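You operate a simulated robot arm through the tools that you are given. There is no shell and no other tool.

Carry out the task below with a simulated two-armed robot. There is one attempt and no reset: what you move stays moved.

## Task
Warm a tube as the block card says, then switch the block off.
Fine: the tube and the heat that the card names, one timer run; start the timer once READY shows; the tube stays in the block.

It is judged by the outcome, as a careful person would: the job done as asked, and still so three seconds after it is handed in. It fails if anything else is knocked over, pushed out of place, dropped, spilled or broken.

## Robot
Two 7-joint arms with two-finger parallel grippers on one trunk that stands fixed in place. Base frame: the origin is at the foot of the trunk, x ahead of it, y to its left, z up. Lengths are in m, angles in degrees, forces in N, time in s.
The left shoulder is at [0.07, 0.13, 1.212], the right one opposite. With the tool pointing down near the work surface each hand reaches from about 0.1 to 0.5 m from the base axis, measured 20 degrees to its own side. Payload 1.57 kg a hand.
The TCP of each hand is the grasp point between the finger pads, 0.03 m short of the fingertips. In the tool frame z runs along the fingers and y along their closing line. Largest opening 0.08 m; finger width 0.017, thickness 0.012; the body of the gripper, 0.04 by 0.082 m, starts 0.08 m behind the TCP.
Orientation is told as [roll, pitch, yaw] about the base's x, y, z axes, in that order, counted from this pose: with the fingers straight down and closing along the base's y, the tool's x points along the base's -x, its y along +y and its z along -z.

## Interface
- The arms move only by the tool step_arm. It takes "left_deltas", "right_deltas" or both (then of equal length, played together; a hand with none holds still); each is a list of rows, each an object of numbers (a shift or turn left out is 0, a gripper value left out holds the last): "tx", "ty", "tz": the shift along the tool's x, y, z in m; "wx", "wy", "wz": the turn, a rotation vector about the tool's x, y, z in degrees; "claw": the gripper command, from -1 (shut) to 1 (fully open), values between in proportion. In form: [{"tx": .., "ty": .., "tz": .., "wx": .., "wy": .., "wz": .., "claw": ..}, ...]. A call has 1 to 20 rows; each row is the pose to reach, as a shift and turn from the pose commanded when the call began, along the tool's axes at that moment. Rows are played at 5 a second. More than 0.05 m and 8.6 degrees between two rows, or a gripper value outside its range, and nothing of the call is played. A pose out of reach is approached as far as the arm can. The call stops where the force on the tool passes 40 N (or 10 N more than at its start, if that is more) or the arm is blocked; 0.2 s more then pass. Each finger travels about 0.108 m/s and halts on what it meets, pressing with about 28 N; the grip force reading is that of the motor and also rises with nothing between the fingers. The clock runs only during rows and for 0.2 s after the last one: add rows that repeat a pose to give the fingers time. It gives the time, the measured TCP pose, the force on the tool (base axes), the opening and the grip force at its end, in the units of the frame above (readings bear some noise), with the torque about the TCP (base axes, N m) and any sound that the robot's microphone picked up.
- Cameras (640 x 400 px; columns grow to the right, rows downward): "scene" is now at [0.1161, 0.0459, 1.4229]; the picture's right is [0.56, -0.83, -0.00], its down [-0.62, -0.42, -0.67] and it looks along [0.55, 0.37, -0.75] (base axes); focal length 225 px, centre (320, 200). "left" rides on the left gripper at [0.072, 0.007, -0.122] in its tool frame; the picture's right is [-0.09, 1.00, 0.00], its down [-0.84, -0.08, -0.54] and it looks along [-0.54, -0.05, 0.84] (tool axes); focal length 238 px, centre (320, 200). "right" rides on the right gripper at [0.072, -0.007, -0.122] in its tool frame; the picture's right is [0.09, 1.00, 0.00], its down [-0.84, 0.08, -0.54] and it looks along [-0.54, 0.05, 0.84] (tool axes); focal length 238 px, centre (320, 200). There is no depth. A picture from a camera that has moved, and an enlarged one, comes with that camera's place and axes in the base frame and with its lens.
- grab_frame(camera): a new picture of that camera. No time passes.
- move_column(by): slides the trunk up (or, below 0, down) by that many m; the arms and the scene camera ride with it, the base frame stays. It gives what a move gives, with no picture.
- turn_head(pan, tilt): turns the head with the scene camera to pan (to the left, within 86 degrees either way) and tilt (down, from -29 to 69), counted from straight ahead of the robot. It gives what a move gives.
- zoom(camera, box): a new picture of the part [left, top, right, bottom] of that camera's present view, enlarged. No time passes.
- sign_off(): hands the job in; it is judged then, once.

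Places have to be worked out from the pictures, the camera data and where the tool is seen. Open the grippers and draw the arms clear of the work before you hand the job in, unless the task says otherwise.

The tools are called after "Request:" as name(argument=value, ...) on one line, values as JSON. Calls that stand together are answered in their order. step_arm: Moves the arms, as the interface text tells. Its arguments: {"type":"object","properties":{"left_deltas":{"type":"array"},"right_deltas":{"type":"array"}},"required":[]} The other tools are called the same way: move_column (by) slides the trunk up or down; turn_head (pan, tilt) turns the head that bears the scene camera; grab_frame (camera) takes a picture; zoom (camera, box) takes an enlarged picture of a part of a camera's view; sign_off () hands the job in.

At the start:

```text
clock: 0.0
left_ee_pos: [0.261, 0.3547, 1.2276]
left_ee_rot: [0.0, 0.0, -0.1]
left_force: [0.6, 0.3, 0.1]
left_ft_torque: [0.02, -0.05, 0.0]
left_opening: 0.0799
left_gripper_force: 0.0
right_ee_pos: [0.2249, 0.0309, 1.2396]
right_ee_rot: [0.0, 0.0, 0.1]
right_force: [0.3, 0.3, 0.4]
right_ft_torque: [0.0, 0.01, 0.01]
right_opening: 0.0796
right_gripper_force: 0.0
trunk travel left (down, up): [-0.85, 0.09]
head pan, tilt: [34.0, 48.2]
```

scene: 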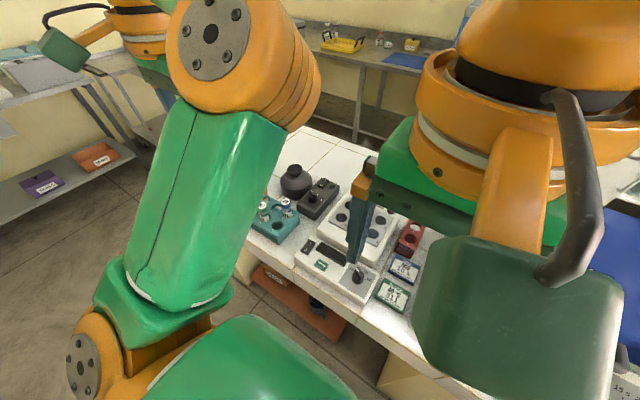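
right: 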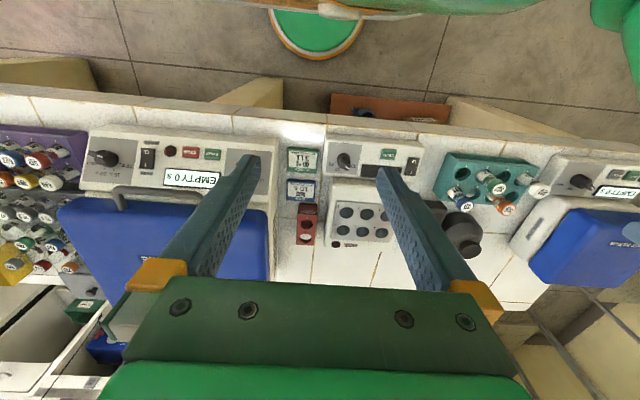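
left: 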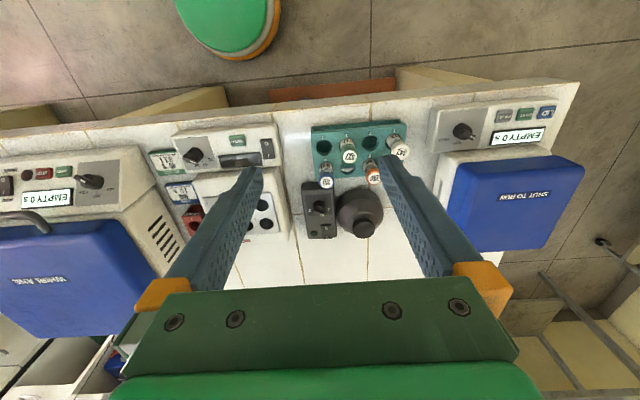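

The block sits between the two hands with two cards beside it and a rack of tubes to its left. I'll zoom in to read the cards and panel.

Request:
zoom(camera="left", box=[140, 110, 300, 250])

Request:
zoom(camera="left", box=[290, 100, 430, 250])

Request:
zoom(camera="right", box=[270, 120, 440, 260])

Request:
zoom(camera="scene", box=[240, 150, 440, 320])

```text
2.86 times, centred on (220, 180) of left
camera zoom: at [0.1892, 0.3601, 1.3513], right [0.09, 1.0, 0.0], down [0.84, -0.08, 0.54], along [0.54, -0.05, -0.84], focal length 681 px, centre (606, 257)
```

zoom: 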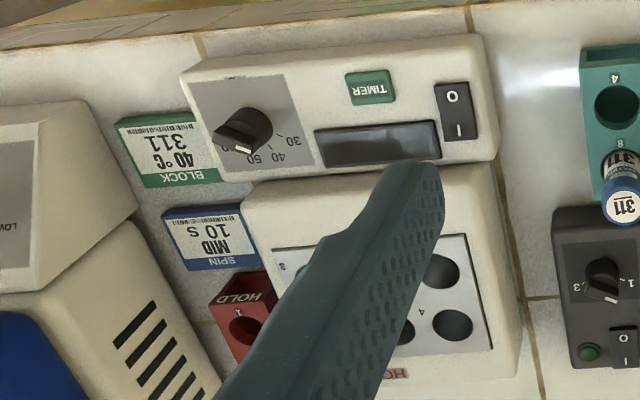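

```text
2.67 times, centred on (360, 175) of left
camera zoom: at [0.1892, 0.3601, 1.3513], right [0.09, 1.0, 0.0], down [0.84, -0.08, 0.54], along [0.54, -0.05, -0.84], focal length 636 px, centre (213, 267)
```

zoom: 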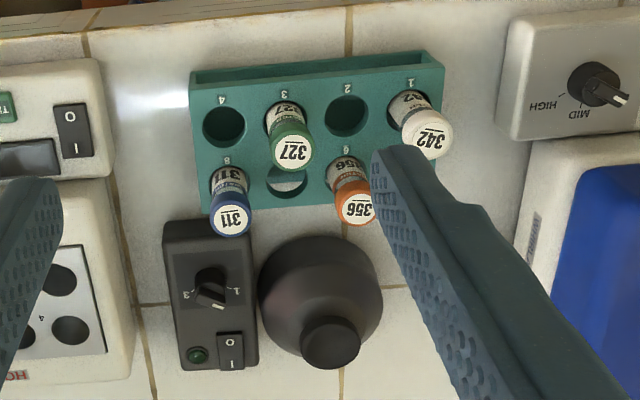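

```text
2.86 times, centred on (355, 190) of right
camera zoom: at [0.1524, 0.0239, 1.3614], right [-0.09, 1.0, 0.0], down [0.84, 0.08, 0.54], along [0.54, 0.05, -0.84], focal length 681 px, centre (220, 229)
```

zoom: 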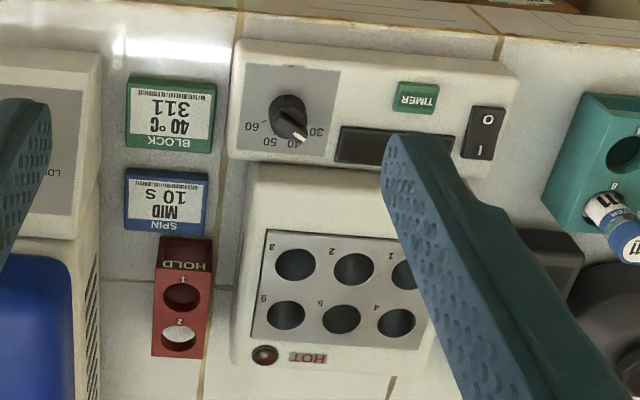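

```text
2.35 times, centred on (340, 235) of scene
camera zoom: at [0.1161, 0.0459, 1.4229], right [0.56, -0.83, 0.0], down [-0.62, -0.42, -0.67], along [0.55, 0.37, -0.75], focal length 530 px, centre (273, 118)
```

zoom: 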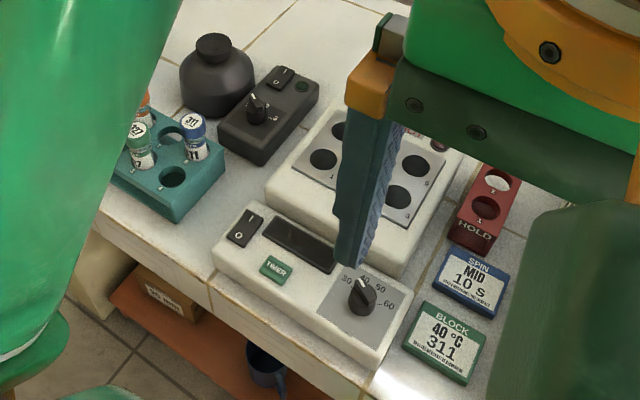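

The block card says 40 °C, tube 311; the blue-capped 311 is at rack slot 8, roughly (0.407, 0.351), cap top z≈0.945, and the block's panel is near z≈0.89. I'll move the right hand out of the way to clear the views.

Request:
step_arm(right_deltas=[{"ty": -0.04}, {"ty": -0.08}, {"ty": -0.12}, {"ty": -0.16}, {"ty": -0.2}, {"ty": -0.24}, {"ty": -0.24}], left_deltas=[{"tz": 0.03}, {"tz": 0.06}, {"tz": 0.09, "ty": -0.03}, {"tz": 0.12, "ty": -0.06}, {"tz": 0.12, "ty": -0.09}, {"tz": 0.12, "ty": -0.12}, {"tz": 0.12, "ty": -0.12}])

Request:
grab_frame(camera="scene")

Request:
grab_frame(camera="left")

```text
clock: 1.6
left_ee_pos: [0.2517, 0.2896, 1.108]
left_ee_rot: [0.0, 0.0, 0.0]
left_force: [-0.2, 0.2, 0.4]
left_ft_torque: [0.01, 0.03, 0.01]
left_opening: 0.08
left_gripper_force: 0.0
left hand out of reach, approached as far as the arm can: row 5, 6, 7
right_ee_pos: [0.2262, -0.2094, 1.2413]
right_ee_rot: [0.1, -0.1, -0.1]
right_force: [0.2, 0.6, -0.3]
right_ft_torque: [0.02, 0.02, -0.03]
right_opening: 0.0801
right_gripper_force: 0.1
trunk travel left (down, up): [-0.85, 0.09]
head pan, tilt: [34.0, 48.2]
```

```text
taken
camera scene: at [0.1167, 0.0458, 1.4228], right [0.56, -0.83, 0.0], down [-0.62, -0.42, -0.67], along [0.55, 0.37, -0.75], focal length 225 px, centre (320, 200)
```

scene: 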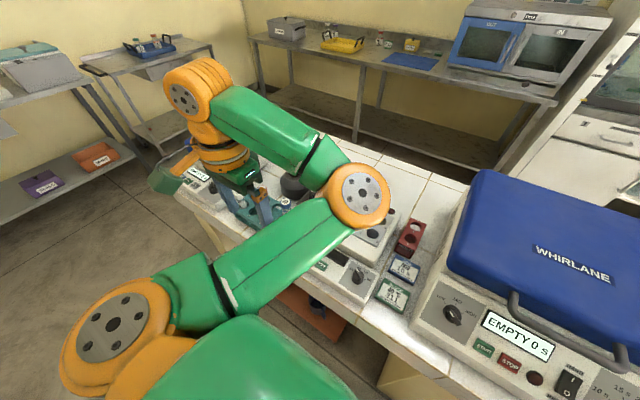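

```text
taken
camera left: at [0.182, 0.298, 1.2319], right [0.09, 1.0, 0.0], down [0.84, -0.08, 0.54], along [0.54, -0.05, -0.84], focal length 238 px, centre (320, 200)
```

left: 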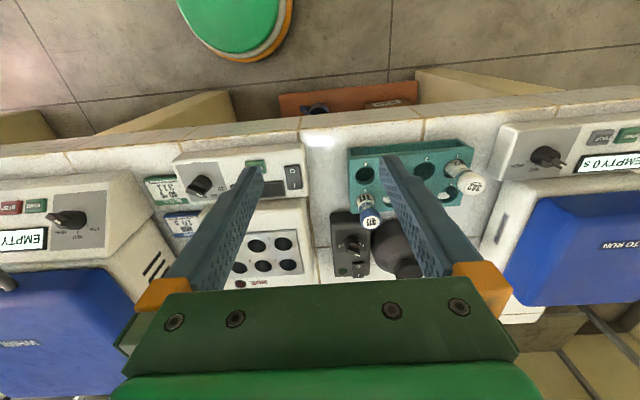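

The left arm was too folded to reach that pose; lower and further out should be within reach. I'll move the left hand out toward the rack, above the 311 tube.

Request:
step_arm(left_deltas=[{"ty": 0.03, "tx": -0.02}, {"ty": 0.06, "tx": -0.05}, {"ty": 0.09, "tx": -0.08}, {"ty": 0.11, "tx": -0.11, "tz": 0.01}, {"ty": 0.11, "tx": -0.14, "tz": 0.02}, {"ty": 0.11, "tx": -0.14, "tz": 0.03}, {"ty": 0.11, "tx": -0.14, "tz": 0.03}])

Request:
grab_frame(camera="left")

Request:
grab_frame(camera="scene")

```text
clock: 3.2
left_ee_pos: [0.3927, 0.4001, 1.0824]
left_ee_rot: [0.0, 0.0, 0.0]
left_force: [-0.1, 0.1, 0.1]
left_ft_torque: [-0.03, -0.04, -0.01]
left_opening: 0.08
left_gripper_force: 0.0
right_ee_pos: [0.2257, -0.209, 1.2407]
right_ee_rot: [0.0, 0.0, -0.1]
right_force: [-0.1, 0.5, 0.1]
right_ft_torque: [0.02, -0.03, 0.01]
right_opening: 0.08
right_gripper_force: 0.1
trunk travel left (down, up): [-0.85, 0.09]
head pan, tilt: [34.0, 48.2]
```

```text
taken
camera left: at [0.3212, 0.4071, 1.2046], right [0.09, 1.0, 0.0], down [0.84, -0.08, 0.54], along [0.54, -0.05, -0.84], focal length 238 px, centre (320, 200)
```

left: 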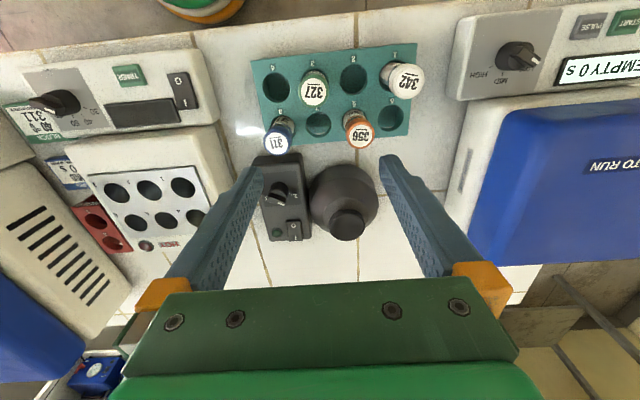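

```text
taken
camera scene: at [0.1157, 0.0459, 1.4229], right [0.56, -0.83, 0.0], down [-0.62, -0.42, -0.67], along [0.55, 0.37, -0.74], focal length 225 px, centre (320, 200)
```

scene: 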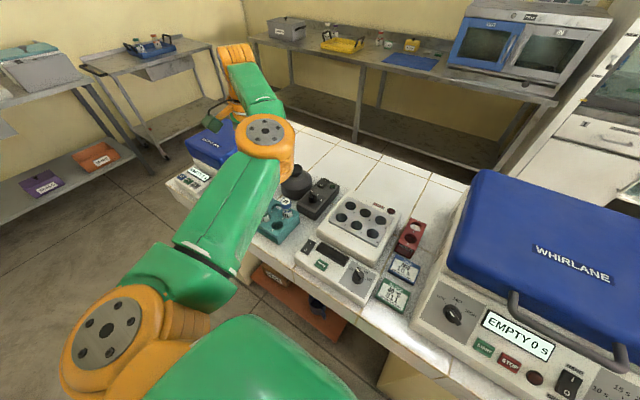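

Motion is relative to the reached pose, good. I'll zoom in on the rack, the block and the control panel.

Request:
zoom(camera="left", box=[230, 40, 430, 170])

Request:
zoom(camera="left", box=[0, 40, 230, 260])

Request:
zoom(camera="scene", box=[290, 180, 440, 320])

Request:
zoom(camera="scene", box=[250, 160, 350, 260])

```text
3.08 times, centred on (330, 105) of left
camera zoom: at [0.3212, 0.4071, 1.2046], right [0.09, 1.0, 0.0], down [0.84, -0.08, 0.54], along [0.54, -0.05, -0.84], focal length 733 px, centre (289, 492)
```

zoom: 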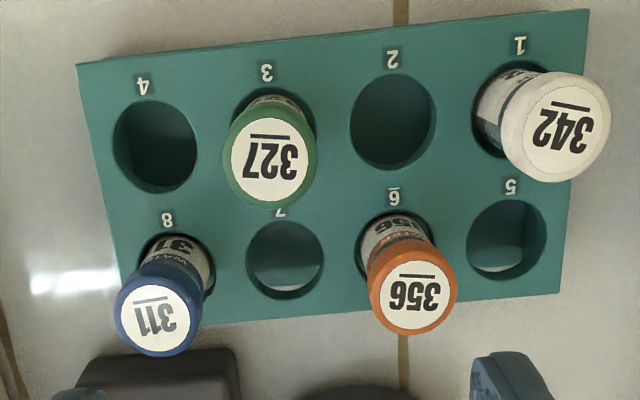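

```text
1.82 times, centred on (115, 150) of left
camera zoom: at [0.3212, 0.4071, 1.2046], right [0.09, 1.0, 0.0], down [0.84, -0.08, 0.54], along [0.54, -0.05, -0.84], focal length 433 px, centre (693, 291)
```

zoom: 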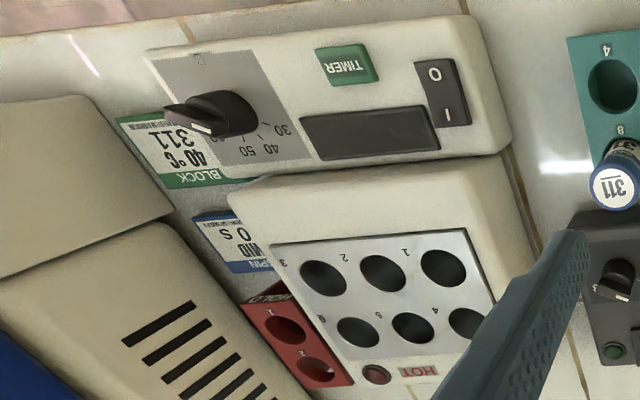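

```text
2.86 times, centred on (365, 250) of scene
camera zoom: at [0.1157, 0.0459, 1.4229], right [0.56, -0.83, 0.0], down [-0.62, -0.42, -0.67], along [0.55, 0.37, -0.74], focal length 644 px, centre (191, 57)
```

zoom: 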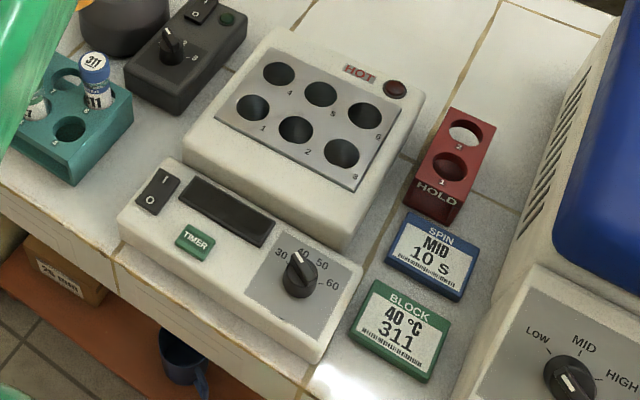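

```text
4.00 times, centred on (300, 210) of scene
camera zoom: at [0.1157, 0.0459, 1.4229], right [0.56, -0.83, 0.0], down [-0.62, -0.42, -0.67], along [0.55, 0.37, -0.74], focal length 901 px, centre (400, 160)
```

zoom: 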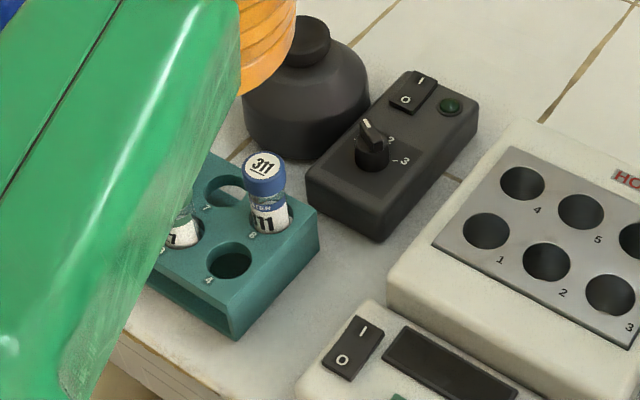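

Triangulating gives the 311 cap top at about (0.404, 0.3525, 0.953), with the rack top at z≈0.898. I'll line the left hand up above it with the gripper at 0.06 and check.

Request:
step_arm(left_deltas=[{"tx": -0.006, "ty": -0.024, "tz": 0.02, "claw": 0.5}, {"tx": -0.0113, "ty": -0.0476, "tz": 0.05, "claw": 0.5}, {"tx": -0.0113, "ty": -0.0476, "tz": 0.06, "claw": 0.5}, {"tx": -0.0113, "ty": -0.0476, "tz": 0.06, "claw": 0.5}])

Request:
grab_frame(camera="left")

Request:
grab_frame(camera="scene")

```text
clock: 4.2
left_ee_pos: [0.4048, 0.356, 1.022]
left_ee_rot: [0.0, 0.0, -0.1]
left_force: [-0.2, 0.3, -0.2]
left_ft_torque: [0.0, 0.03, 0.01]
left_opening: 0.06
left_gripper_force: 0.0
right_ee_pos: [0.2257, -0.2075, 1.2418]
right_ee_rot: [0.0, 0.0, 0.0]
right_force: [0.5, 0.0, 0.2]
right_ft_torque: [-0.01, 0.02, -0.03]
right_opening: 0.0801
right_gripper_force: 0.0
trunk travel left (down, up): [-0.85, 0.09]
head pan, tilt: [34.0, 48.2]
```

```text
taken
camera left: at [0.3341, 0.3629, 1.1446], right [0.09, 1.0, 0.0], down [0.84, -0.08, 0.54], along [0.54, -0.05, -0.84], focal length 238 px, centre (320, 200)
```

left: 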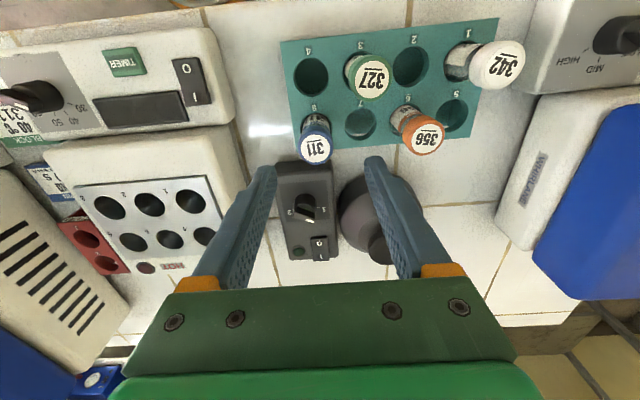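

```text
taken
camera scene: at [0.116, 0.046, 1.4229], right [0.56, -0.83, 0.0], down [-0.62, -0.42, -0.67], along [0.55, 0.37, -0.75], focal length 225 px, centre (320, 200)
```

scene: 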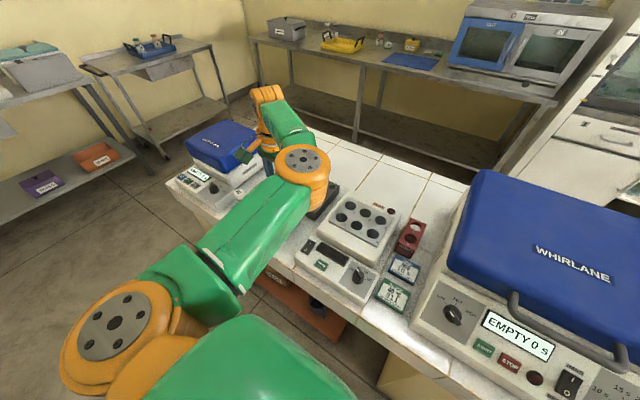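

The cap is right at (0.405, 0.353), within 3 mm of the hand's axis. I'll descend to z≈0.945 around the cap, then close.

Request:
step_arm(left_deltas=[{"ty": -0.003, "tz": 0.02}, {"ty": -0.003, "tz": 0.04}, {"ty": -0.003, "tz": 0.06}, {"ty": -0.003, "tz": 0.077}, {"ty": -0.003, "tz": 0.077}])

Request:
grab_frame(camera="left")

```text
clock: 5.4
left_ee_pos: [0.4035, 0.3535, 0.9451]
left_ee_rot: [-0.1, 0.0, 0.0]
left_force: [0.2, 0.0, -0.2]
left_ft_torque: [-0.01, -0.03, 0.01]
left_opening: 0.06
left_gripper_force: 0.0
right_ee_pos: [0.2261, -0.2081, 1.2405]
right_ee_rot: [-0.1, 0.1, 0.0]
right_force: [-0.5, 0.5, 0.4]
right_ft_torque: [0.03, 0.04, -0.02]
right_opening: 0.0801
right_gripper_force: 0.1
trunk travel left (down, up): [-0.85, 0.09]
head pan, tilt: [34.0, 48.2]
```

```text
taken
camera left: at [0.3327, 0.359, 1.0673], right [0.09, 1.0, 0.0], down [0.84, -0.08, 0.54], along [0.54, -0.05, -0.84], focal length 238 px, centre (320, 200)
```

left: 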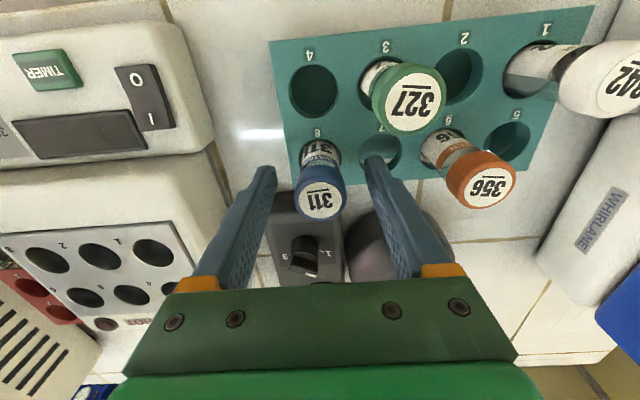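

The cap lies between the fingers and centred. Closing.

Request:
step_arm(left_deltas=[{"tx": -0.002, "claw": -0.2}, {"tx": -0.002, "claw": -1}, {"tx": -0.002, "claw": -1}, {"tx": -0.002, "claw": -1}])

Request:
zoom(camera="left", box=[240, 100, 400, 260])

```text
clock: 6.4
left_ee_pos: [0.4062, 0.3533, 0.9455]
left_ee_rot: [0.0, -0.1, 0.0]
left_force: [-0.9, 0.3, -0.4]
left_ft_torque: [-0.01, -0.01, 0.01]
left_opening: 0.0287
left_gripper_force: 28.5
right_ee_pos: [0.2263, -0.2089, 1.2414]
right_ee_rot: [-0.2, 0.0, 0.1]
right_force: [0.2, 0.5, 0.0]
right_ft_torque: [0.01, 0.0, -0.02]
right_opening: 0.08
right_gripper_force: 0.1
trunk travel left (down, up): [-0.85, 0.09]
head pan, tilt: [34.0, 48.2]
```

```text
2.50 times, centred on (320, 180) of left
camera zoom: at [0.3353, 0.3587, 1.0675], right [0.09, 1.0, 0.0], down [0.84, -0.08, 0.54], along [0.54, -0.05, -0.84], focal length 596 px, centre (320, 250)
```

zoom: 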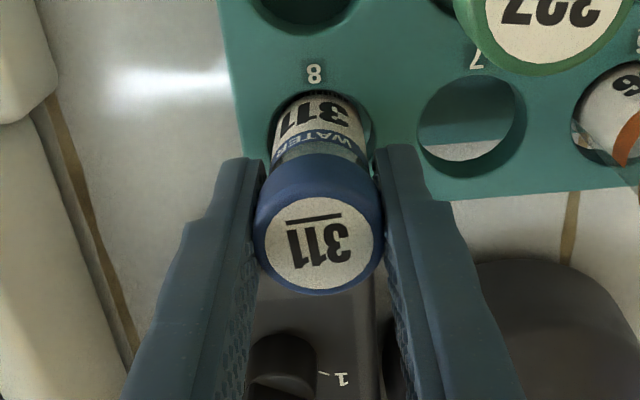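

The cap is held at 28.7 mm width. Lifting straight up until the tube clears the rack.

Request:
step_arm(left_deltas=[{"tz": -0.02}, {"tz": -0.05}, {"tz": -0.08}, {"tz": -0.11}, {"tz": -0.13}, {"tz": -0.13}])

Request:
grab_frame(camera="left")

Request:
grab_frame(camera="scene")

```text
clock: 7.8
left_ee_pos: [0.4073, 0.3522, 1.0739]
left_ee_rot: [0.0, 0.0, 0.0]
left_force: [-0.2, -0.1, 0.5]
left_ft_torque: [-0.02, 0.0, 0.01]
left_opening: 0.0285
left_gripper_force: 27.9
right_ee_pos: [0.2262, -0.2082, 1.242]
right_ee_rot: [0.0, 0.1, 0.1]
right_force: [0.1, 0.4, -0.4]
right_ft_torque: [0.02, 0.01, -0.04]
right_opening: 0.0802
right_gripper_force: 0.1
trunk travel left (down, up): [-0.85, 0.09]
head pan, tilt: [34.0, 48.2]
```

```text
taken
camera left: at [0.3362, 0.359, 1.197], right [0.09, 1.0, 0.0], down [0.84, -0.08, 0.54], along [0.54, -0.05, -0.84], focal length 238 px, centre (320, 200)
```

left: 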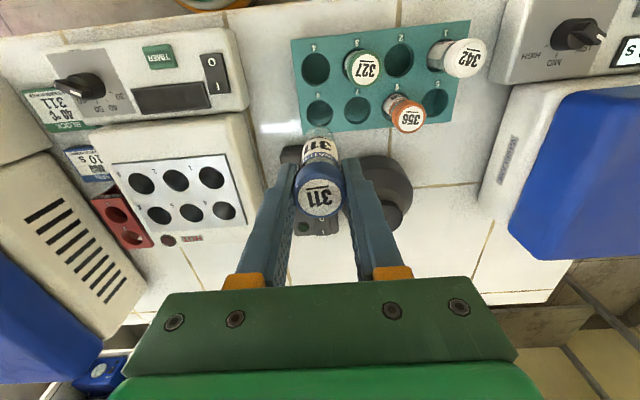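

```text
taken
camera scene: at [0.1164, 0.046, 1.4228], right [0.56, -0.83, 0.0], down [-0.62, -0.42, -0.67], along [0.55, 0.37, -0.75], focal length 225 px, centre (320, 200)
```

scene: 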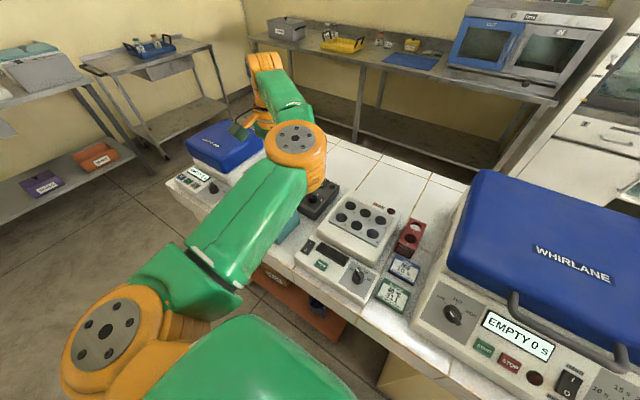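

Tube 311 is out, held upright. Block hole 1 triangulates to about (0.4645, 0.206), rim z≈0.923. I'll carry the tube above it with a little extra height.

Request:
step_arm(left_deltas=[{"tz": -0.02}, {"tx": -0.015, "ty": -0.03, "tz": -0.03}, {"tx": -0.03, "ty": -0.06, "tz": -0.03}, {"tx": -0.045, "ty": -0.09, "tz": -0.03}, {"tx": -0.057, "ty": -0.12, "tz": -0.03}, {"tx": -0.057, "ty": -0.146, "tz": -0.03}, {"tx": -0.057, "ty": -0.146, "tz": -0.03}])

Request:
grab_frame(camera="left")

Request:
grab_frame(camera="scene")

Request:
grab_frame(camera="right")

```text
clock: 9.4
left_ee_pos: [0.4643, 0.2042, 1.1039]
left_ee_rot: [0.0, 0.0, 0.0]
left_force: [-0.3, 0.4, -0.6]
left_ft_torque: [0.0, -0.01, -0.03]
left_opening: 0.0286
left_gripper_force: 28.7
right_ee_pos: [0.2277, -0.2076, 1.2403]
right_ee_rot: [0.0, -0.1, 0.0]
right_force: [-0.4, 0.6, 0.0]
right_ft_torque: [-0.04, 0.02, 0.02]
right_opening: 0.0802
right_gripper_force: 0.0
trunk travel left (down, up): [-0.85, 0.09]
head pan, tilt: [34.0, 48.2]
```

```text
taken
camera left: at [0.392, 0.2112, 1.2264], right [0.09, 1.0, 0.0], down [0.84, -0.08, 0.54], along [0.54, -0.05, -0.84], focal length 238 px, centre (320, 200)
```

left: 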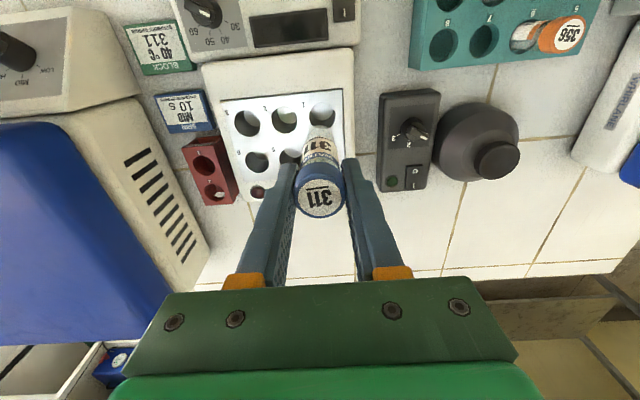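

```text
taken
camera scene: at [0.1161, 0.0462, 1.4229], right [0.56, -0.83, 0.0], down [-0.62, -0.42, -0.67], along [0.55, 0.37, -0.75], focal length 225 px, centre (320, 200)
```

scene: 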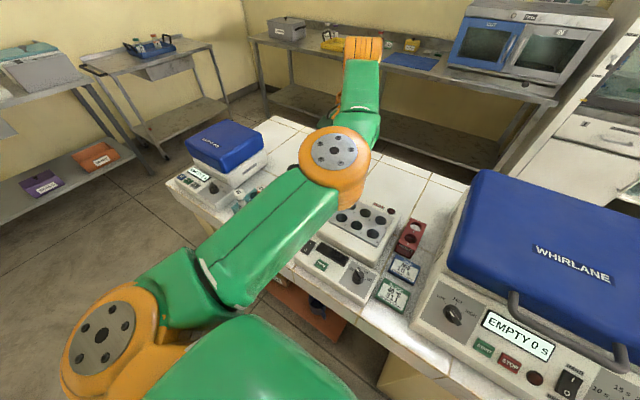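

```text
taken
camera right: at [0.153, -0.2151, 1.3623], right [-0.09, 1.0, 0.0], down [0.84, 0.08, 0.54], along [0.54, 0.05, -0.84], focal length 238 px, centre (320, 200)
```

right: 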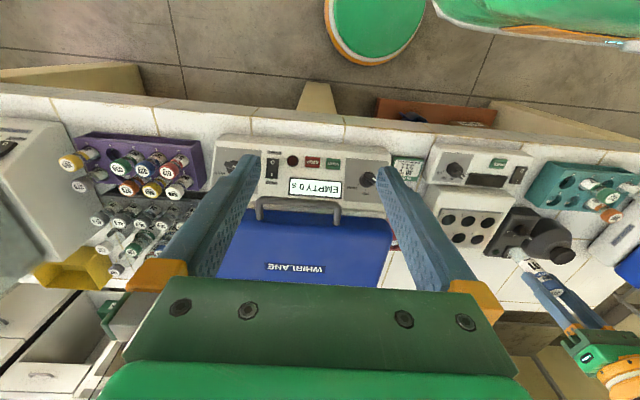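

I'll zoom in on the tube and hole 1 to check alignment before lowering.

Request:
zoom(camera="left", box=[220, 70, 400, 230])

Request:
zoom(camera="right", box=[420, 180, 640, 340])

```text
2.50 times, centred on (310, 150) of left
camera zoom: at [0.392, 0.2112, 1.2264], right [0.09, 1.0, 0.0], down [0.84, -0.08, 0.54], along [0.54, -0.05, -0.84], focal length 596 px, centre (345, 325)
```

zoom: 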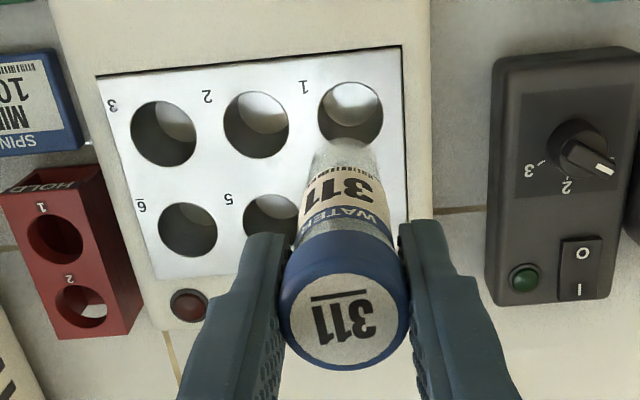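

```text
2.50 times, centred on (530, 260) of right
camera zoom: at [0.153, -0.2151, 1.3623], right [-0.09, 1.0, 0.0], down [0.84, 0.08, 0.54], along [0.54, 0.05, -0.84], focal length 596 px, centre (-205, 50)
```

zoom: 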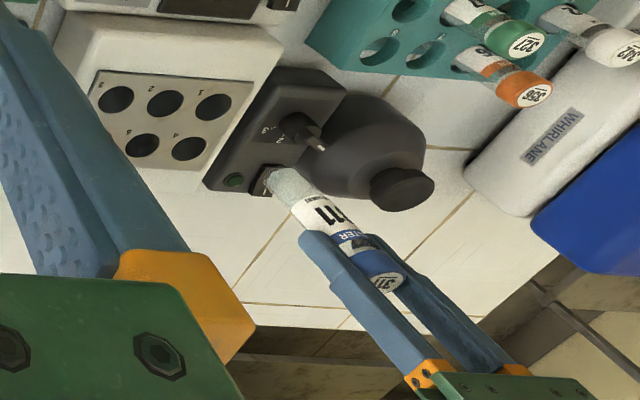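

Tube hangs vertical; hole 1 centre is about 3 mm toward +y and 1 mm toward −x of the tool axis. I'll correct that and lower until the tip nears the rim, then look again.

Request:
step_arm(left_deltas=[{"tx": 0.001, "ty": 0.003}, {"tx": 0.001, "ty": 0.003, "tz": 0.03}, {"tx": 0.001, "ty": 0.003, "tz": 0.055}, {"tx": 0.001, "ty": 0.003, "tz": 0.075}, {"tx": 0.001, "ty": 0.003, "tz": 0.075}])

Request:
zoom(camera="left", box=[220, 70, 400, 230])

Request:
zoom(camera="right", box=[420, 180, 600, 320])

```text
clock: 10.6
left_ee_pos: [0.4627, 0.208, 1.0301]
left_ee_rot: [0.0, -0.1, 0.0]
left_force: [0.2, -0.4, -0.7]
left_ft_torque: [-0.01, -0.05, 0.0]
left_opening: 0.0285
left_gripper_force: 27.9
right_ee_pos: [0.2266, -0.2089, 1.2412]
right_ee_rot: [0.0, 0.0, 0.0]
right_force: [0.1, 0.6, -0.8]
right_ft_torque: [0.03, 0.02, 0.02]
right_opening: 0.0801
right_gripper_force: 0.0
trunk travel left (down, up): [-0.85, 0.09]
head pan, tilt: [34.0, 48.2]
```

```text
2.50 times, centred on (310, 150) of left
camera zoom: at [0.391, 0.2149, 1.1522], right [0.09, 1.0, 0.0], down [0.84, -0.08, 0.54], along [0.54, -0.05, -0.84], focal length 596 px, centre (345, 325)
```

zoom: 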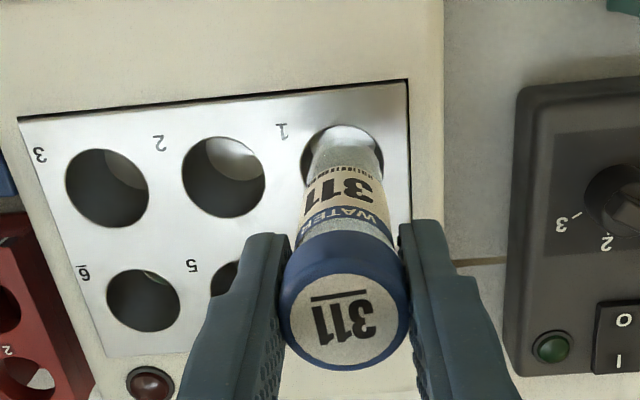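

```text
2.86 times, centred on (510, 250) of right
camera zoom: at [0.1531, -0.2155, 1.3622], right [-0.09, 1.0, 0.0], down [0.84, 0.08, 0.54], along [0.54, 0.05, -0.84], focal length 681 px, centre (-223, 57)
```

zoom: 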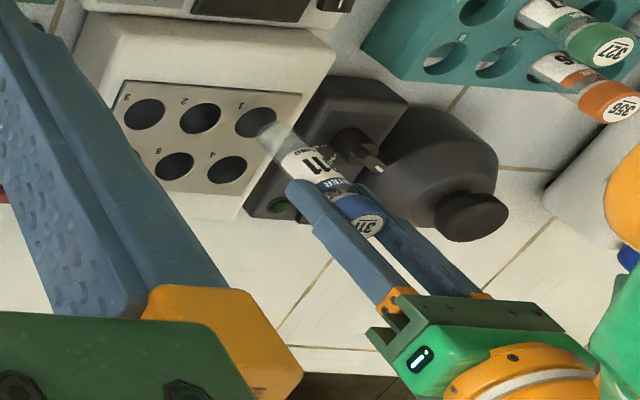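

The tip is just above hole 1 and centred within ~1.5 mm. I'll make that small correction and descend gently.

Request:
step_arm(left_deltas=[{"tx": -0.001, "ty": -0.001}, {"tx": -0.001, "ty": -0.001, "tz": 0.01}, {"tx": -0.001, "ty": -0.001, "tz": 0.02}, {"tx": -0.001, "ty": -0.001, "tz": 0.03}, {"tx": -0.001, "ty": -0.001, "tz": 0.04}, {"tx": -0.001, "ty": -0.001, "tz": 0.04}])

Request:
zoom(camera="left", box=[220, 70, 400, 230])

Request:
zoom(camera="right", box=[420, 180, 600, 320])

```text
clock: 12.0
left_ee_pos: [0.4639, 0.2059, 0.9907]
left_ee_rot: [0.0, 0.0, 0.0]
left_force: [-0.1, 0.4, -0.4]
left_ft_torque: [0.02, -0.01, 0.02]
left_opening: 0.0288
left_gripper_force: 27.4
right_ee_pos: [0.2252, -0.2086, 1.2411]
right_ee_rot: [0.1, 0.1, 0.0]
right_force: [0.2, -0.3, -0.2]
right_ft_torque: [0.01, 0.0, -0.01]
right_opening: 0.0801
right_gripper_force: 0.0
trunk travel left (down, up): [-0.85, 0.09]
head pan, tilt: [34.0, 48.2]
```

```text
2.50 times, centred on (310, 150) of left
camera zoom: at [0.3926, 0.2141, 1.1125], right [0.09, 1.0, 0.0], down [0.84, -0.08, 0.54], along [0.54, -0.05, -0.84], focal length 596 px, centre (345, 325)
```

zoom: 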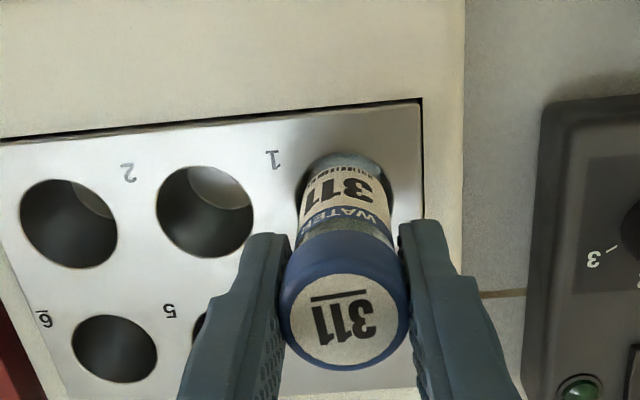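

```text
2.86 times, centred on (510, 250) of right
camera zoom: at [0.1531, -0.2155, 1.3622], right [-0.09, 1.0, 0.0], down [0.84, 0.08, 0.54], along [0.54, 0.05, -0.84], focal length 681 px, centre (-223, 57)
```

zoom: 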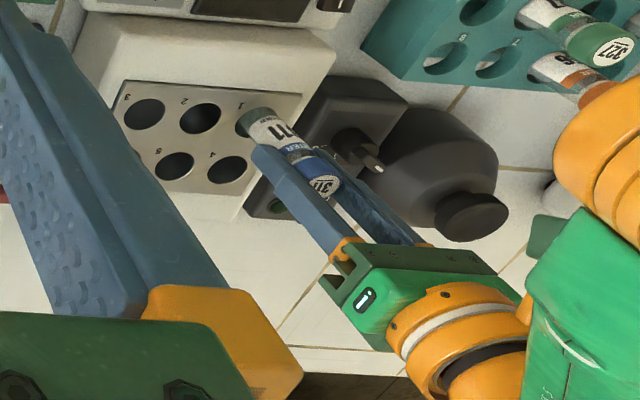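

The tip is inside hole 1 with no contact force. I'll lower further in small steps, staying above z≈0.957 so the fingertips clear the plate.

Request:
step_arm(left_deltas=[{"tz": 0.005}, {"tz": 0.01}, {"tz": 0.015}, {"tz": 0.02}, {"tz": 0.025}, {"tz": 0.025}])

Request:
zoom(camera="left", box=[220, 70, 400, 230])

Request:
zoom(camera="right", box=[420, 180, 600, 320])

```text
clock: 13.4
left_ee_pos: [0.4618, 0.2059, 0.9689]
left_ee_rot: [0.1, -0.3, 0.0]
left_force: [7.4, 2.7, 23.8]
left_ft_torque: [0.17, -0.37, -0.03]
left_opening: 0.0287
left_gripper_force: 28.3
right_ee_pos: [0.2221, -0.2093, 1.2425]
right_ee_rot: [0.1, -0.2, 0.0]
right_force: [-0.3, 0.3, 0.4]
right_ft_torque: [0.0, 0.02, -0.01]
right_opening: 0.08
right_gripper_force: 0.0
trunk travel left (down, up): [-0.85, 0.09]
head pan, tilt: [34.0, 48.2]
```

```text
2.50 times, centred on (310, 150) of left
camera zoom: at [0.3901, 0.2134, 1.0905], right [0.09, 1.0, 0.0], down [0.83, -0.08, 0.55], along [0.54, -0.05, -0.84], focal length 596 px, centre (345, 325)
```

zoom: 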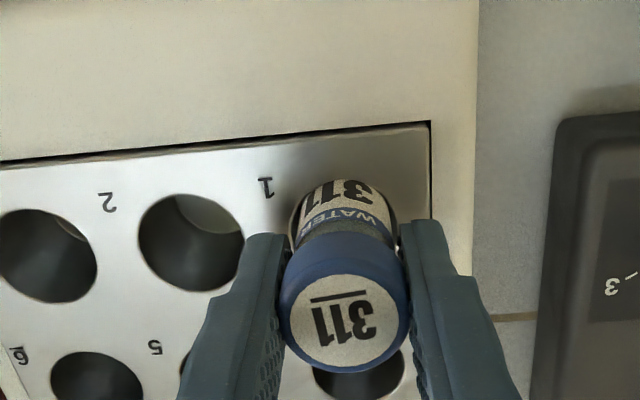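

```text
2.86 times, centred on (510, 250) of right
camera zoom: at [0.1495, -0.2172, 1.3628], right [-0.09, 1.0, 0.0], down [0.84, 0.08, 0.54], along [0.54, 0.05, -0.84], focal length 681 px, centre (-223, 57)
```

zoom: 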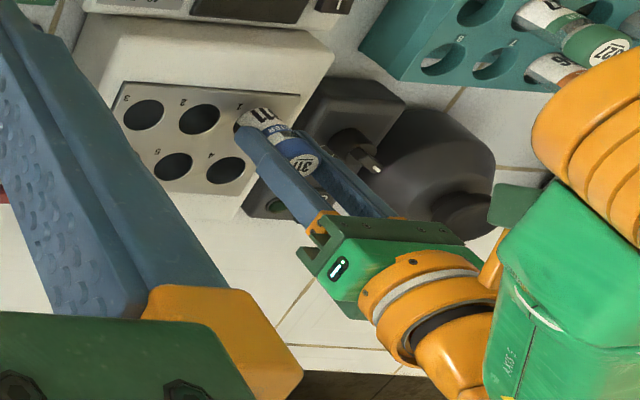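

At z≈0.969 the tube has bottomed out (24 N up), with about the same 54 mm showing as in the rack, so it's seated. I'll relax the push and open the fingers moderately.

Request:
step_arm(left_deltas=[{"tz": -0.003}, {"tz": -0.003, "claw": -0.1}, {"tz": -0.003, "claw": 0.3}, {"tz": -0.003, "claw": 0.3}])

Request:
zoom(camera="left", box=[220, 70, 400, 230])

```text
clock: 14.4
left_ee_pos: [0.4637, 0.2073, 0.9679]
left_ee_rot: [0.1, 0.0, 0.0]
left_force: [0.0, 1.0, -0.5]
left_ft_torque: [0.0, -0.01, -0.02]
left_opening: 0.0522
left_gripper_force: 0.0
right_ee_pos: [0.2251, -0.2079, 1.2424]
right_ee_rot: [0.0, 0.1, 0.0]
right_force: [0.4, -0.1, 0.4]
right_ft_torque: [-0.01, 0.02, 0.0]
right_opening: 0.08
right_gripper_force: 0.1
trunk travel left (down, up): [-0.85, 0.09]
head pan, tilt: [34.0, 48.2]
```

```text
2.50 times, centred on (310, 150) of left
camera zoom: at [0.393, 0.2147, 1.0905], right [0.09, 1.0, 0.0], down [0.84, -0.08, 0.54], along [0.54, -0.05, -0.84], focal length 596 px, centre (345, 325)
```

zoom: 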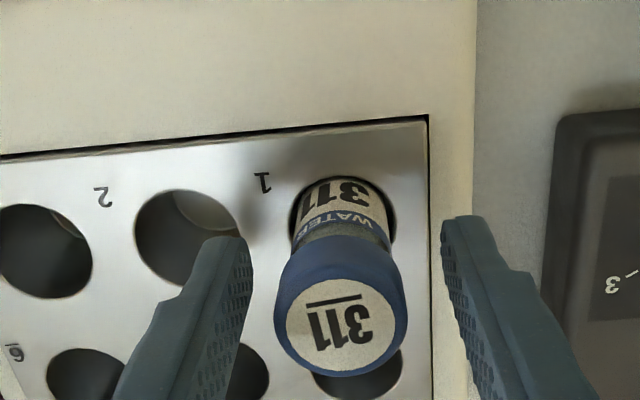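

The tube stands free in hole 1. I'll rise clear and draw back over the control panel to look at the knob, switch and display.

Request:
step_arm(left_deltas=[{"tz": -0.02}, {"tz": -0.05}, {"tz": -0.08}, {"tz": -0.11}, {"tz": -0.11, "tx": 0.04}, {"tz": -0.11, "tx": 0.08}, {"tz": -0.11, "tx": 0.12}, {"tz": -0.11, "tx": 0.12}])

Request:
grab_frame(camera="left")

Request:
grab_frame(camera="scene")

```text
clock: 16.2
left_ee_pos: [0.3955, 0.2554, 1.0779]
left_ee_rot: [-0.1, 0.0, -0.1]
left_force: [0.8, 0.0, 1.3]
left_ft_torque: [0.01, 0.01, 0.0]
left_opening: 0.0519
left_gripper_force: 0.0
left hand out of reach, approached as far as the arm can: row 5, 6, 7, 8
right_ee_pos: [0.2271, -0.2088, 1.2396]
right_ee_rot: [0.0, 0.0, 0.0]
right_force: [0.0, 0.4, -0.2]
right_ft_torque: [-0.01, 0.0, 0.0]
right_opening: 0.0801
right_gripper_force: 0.0
trunk travel left (down, up): [-0.85, 0.09]
head pan, tilt: [34.0, 48.2]
```

```text
taken
camera left: at [0.3252, 0.2624, 1.2011], right [0.09, 1.0, 0.0], down [0.84, -0.08, 0.54], along [0.54, -0.05, -0.84], focal length 238 px, centre (320, 200)
```

left: 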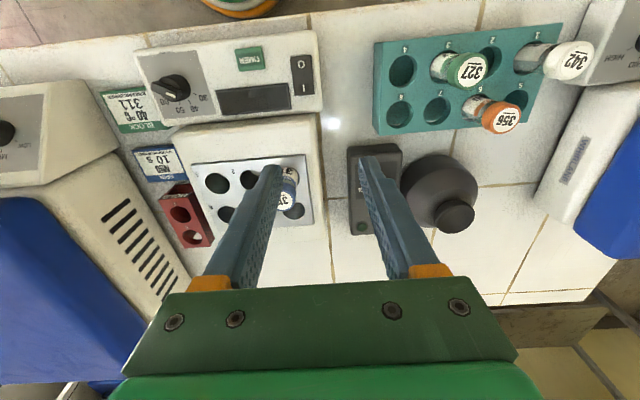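

```text
taken
camera scene: at [0.1164, 0.0452, 1.4229], right [0.56, -0.83, 0.0], down [-0.62, -0.42, -0.67], along [0.55, 0.37, -0.74], focal length 225 px, centre (320, 200)
```

scene: 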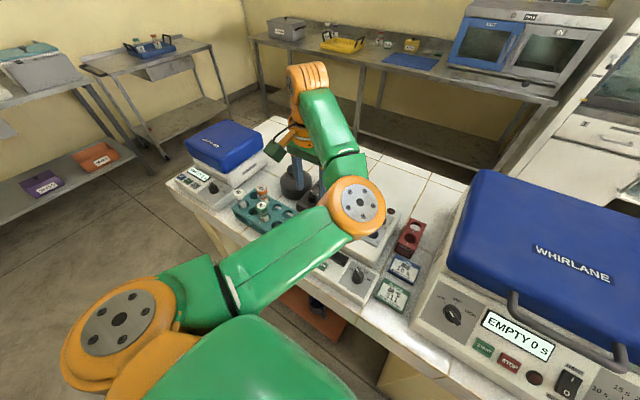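

At this height the arm is too folded to come back over the panel. Raising the trunk will give it more room to extend downwards.

Request:
move_column(by=0.085)

```text
clock: 17.4
left_ee_pos: [0.3969, 0.2558, 1.1637]
left_ee_rot: [0.0, 0.0, 0.0]
left_force: [0.4, 0.6, 0.3]
left_ft_torque: [0.0, -0.01, 0.01]
left_opening: 0.0519
left_gripper_force: 0.0
right_ee_pos: [0.2252, -0.2082, 1.3259]
right_ee_rot: [-0.1, 0.1, 0.0]
right_force: [-0.8, 0.1, -1.4]
right_ft_torque: [0.0, 0.02, 0.01]
right_opening: 0.0799
right_gripper_force: 0.1
trunk travel left (down, up): [-0.935, 0.005]
head pan, tilt: [34.0, 48.2]
```

Now I'll bring the left hand down and back over the panel.

Request:
step_arm(left_deltas=[{"tz": 0.04}, {"tz": 0.07}, {"tz": 0.09, "tx": 0.02, "ty": -0.02}, {"tz": 0.1, "tx": 0.045, "ty": -0.04}, {"tz": 0.1, "tx": 0.07, "ty": -0.06}, {"tz": 0.1, "tx": 0.07, "ty": -0.07}, {"tz": 0.1, "tx": 0.07, "ty": -0.07}])

Request:
grab_frame(camera="left")

Request:
grab_frame(camera="scene")

```text
clock: 19.0
left_ee_pos: [0.3774, 0.2294, 1.0281]
left_ee_rot: [0.2, 0.1, 0.0]
left_force: [0.2, -0.5, 0.1]
left_ft_torque: [0.01, -0.02, -0.04]
left_opening: 0.052
left_gripper_force: 0.0
left hand out of reach, approached as far as the arm can: row 3, 4, 5, 6, 7
right_ee_pos: [0.2263, -0.2083, 1.3264]
right_ee_rot: [0.1, 0.1, 0.0]
right_force: [-0.2, 0.8, -1.1]
right_ft_torque: [-0.02, 0.02, -0.01]
right_opening: 0.08
right_gripper_force: 0.0
trunk travel left (down, up): [-0.935, 0.005]
head pan, tilt: [34.0, 48.2]
```

```text
taken
camera left: at [0.3055, 0.2358, 1.151], right [0.09, 1.0, 0.0], down [0.84, -0.08, 0.54], along [0.54, -0.05, -0.84], focal length 238 px, centre (320, 200)
```

left: 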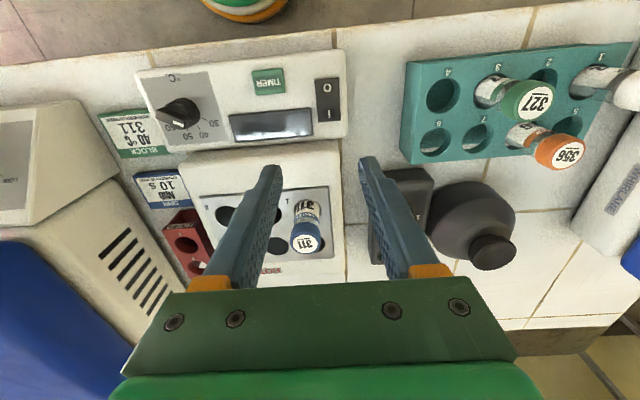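

```text
taken
camera scene: at [0.1162, 0.0456, 1.5079], right [0.56, -0.83, 0.0], down [-0.62, -0.42, -0.67], along [0.55, 0.37, -0.75], focal length 225 px, centre (320, 200)
```

scene: 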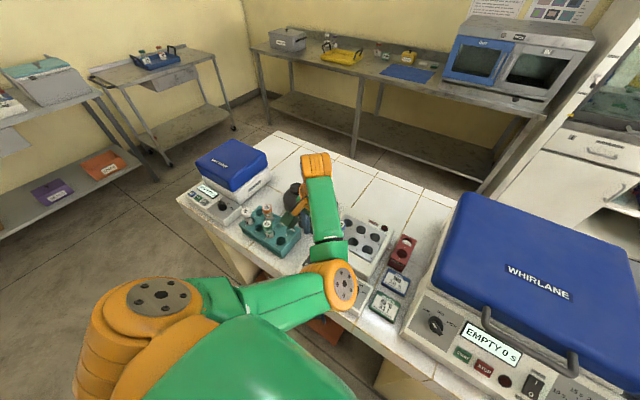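

The arm stalls near a joint limit here, but the panel is well in view. Let me read the dial and display first.

Request:
zoom(camera="left", box=[120, 40, 360, 180])

Request:
zoom(camera="right", box=[380, 100, 560, 260])

```text
2.67 times, centred on (240, 110) of left
camera zoom: at [0.3055, 0.2358, 1.151], right [0.09, 1.0, 0.0], down [0.84, -0.08, 0.54], along [0.54, -0.05, -0.84], focal length 636 px, centre (533, 440)
```

zoom: 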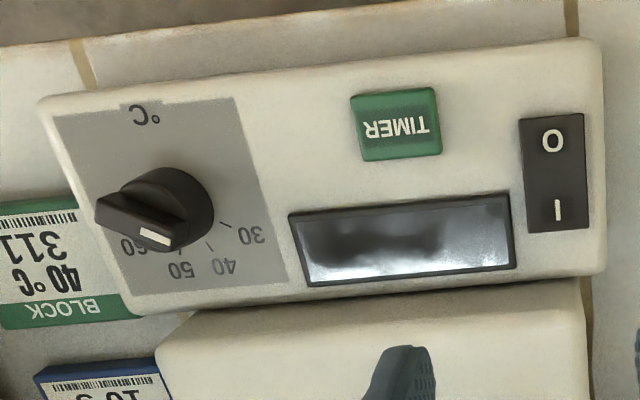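

```text
2.50 times, centred on (470, 180) of right
camera zoom: at [0.1531, -0.2158, 1.4472], right [-0.09, 1.0, 0.0], down [0.84, 0.08, 0.54], along [0.54, 0.05, -0.84], focal length 596 px, centre (-55, 250)
```

zoom: 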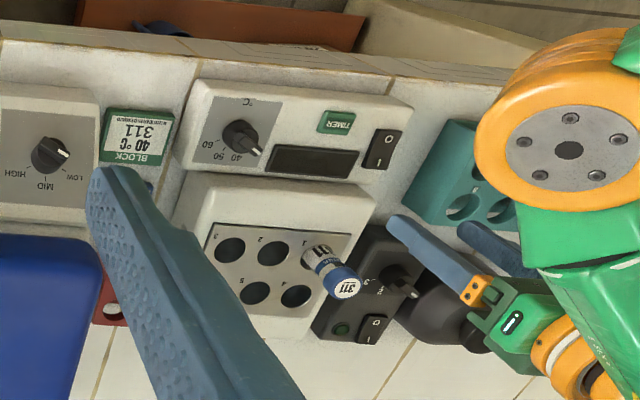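

The panel faces squarely forward. The dial centre works out at about (0.349, 0.0905), with 40 at +20° (from +x toward +y) and steps of 40°. I'll zoom tightly on the knob to read its pointer.

Request:
zoom(camera="left", box=[140, 80, 220, 140])

Request:
zoom(camera="right", box=[445, 135, 515, 185])

```text
6.67 times, centred on (180, 110) of left
camera zoom: at [0.3055, 0.2358, 1.151], right [0.09, 1.0, 0.0], down [0.84, -0.08, 0.54], along [0.54, -0.05, -0.84], focal length 1589 px, centre (1253, 800)
```

zoom: 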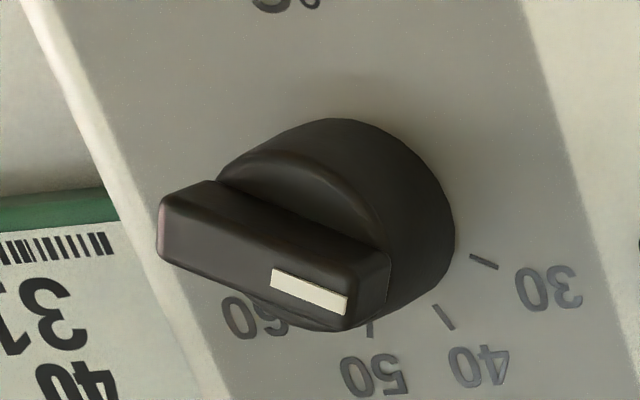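

```text
8.00 times, centred on (480, 160) of right
camera zoom: at [0.1531, -0.2158, 1.4472], right [-0.09, 1.0, 0.0], down [0.84, 0.08, 0.54], along [0.54, 0.05, -0.84], focal length 1907 px, centre (-960, 520)
```

zoom: 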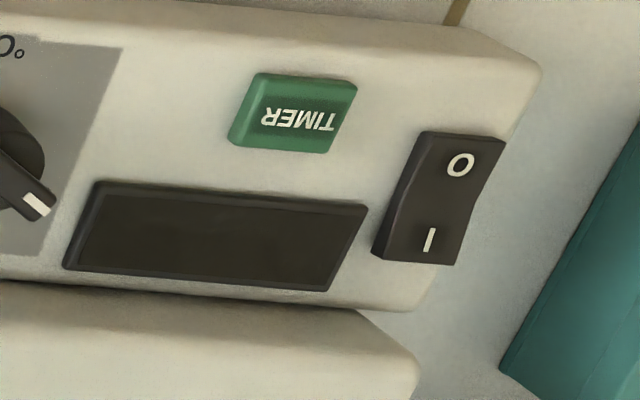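

The knob's white tick points at 30, so it must turn 40° clockwise (seen from above) to reach 40; gripping the bar needs tool yaw +60°. I'll yaw the left hand by +60°, which may also free the wrist limit.

Request:
step_arm(left_deltas=[{"wz": -8}, {"wz": -16}, {"wz": -24}, {"wz": -32}, {"wz": -40}, {"wz": -48}, {"wz": -56}, {"wz": -60}, {"wz": -60}])

Request:
grab_frame(camera="scene")

```text
clock: 21.0
left_ee_pos: [0.3538, 0.2893, 1.033]
left_ee_rot: [-0.1, 0.1, 59.8]
left_force: [0.7, 0.0, -0.3]
left_ft_torque: [0.0, -0.03, 0.01]
left_opening: 0.052
left_gripper_force: 0.1
left hand out of reach, approached as far as the arm can: row 5, 6, 7, 8, 9
right_ee_pos: [0.2246, -0.2091, 1.3266]
right_ee_rot: [-0.1, -0.1, -0.1]
right_force: [0.1, 0.3, 0.3]
right_ft_torque: [-0.04, -0.03, -0.03]
right_opening: 0.0801
right_gripper_force: 0.1
trunk travel left (down, up): [-0.935, 0.005]
head pan, tilt: [34.0, 48.2]
```

```text
taken
camera scene: at [0.1158, 0.0456, 1.5079], right [0.56, -0.83, 0.0], down [-0.62, -0.42, -0.67], along [0.55, 0.37, -0.74], focal length 225 px, centre (320, 200)
```

scene: 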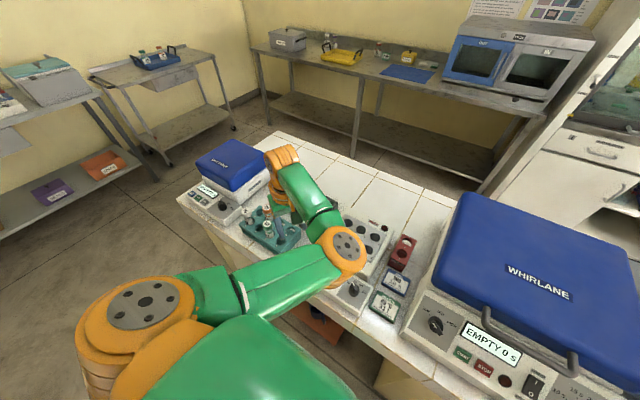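

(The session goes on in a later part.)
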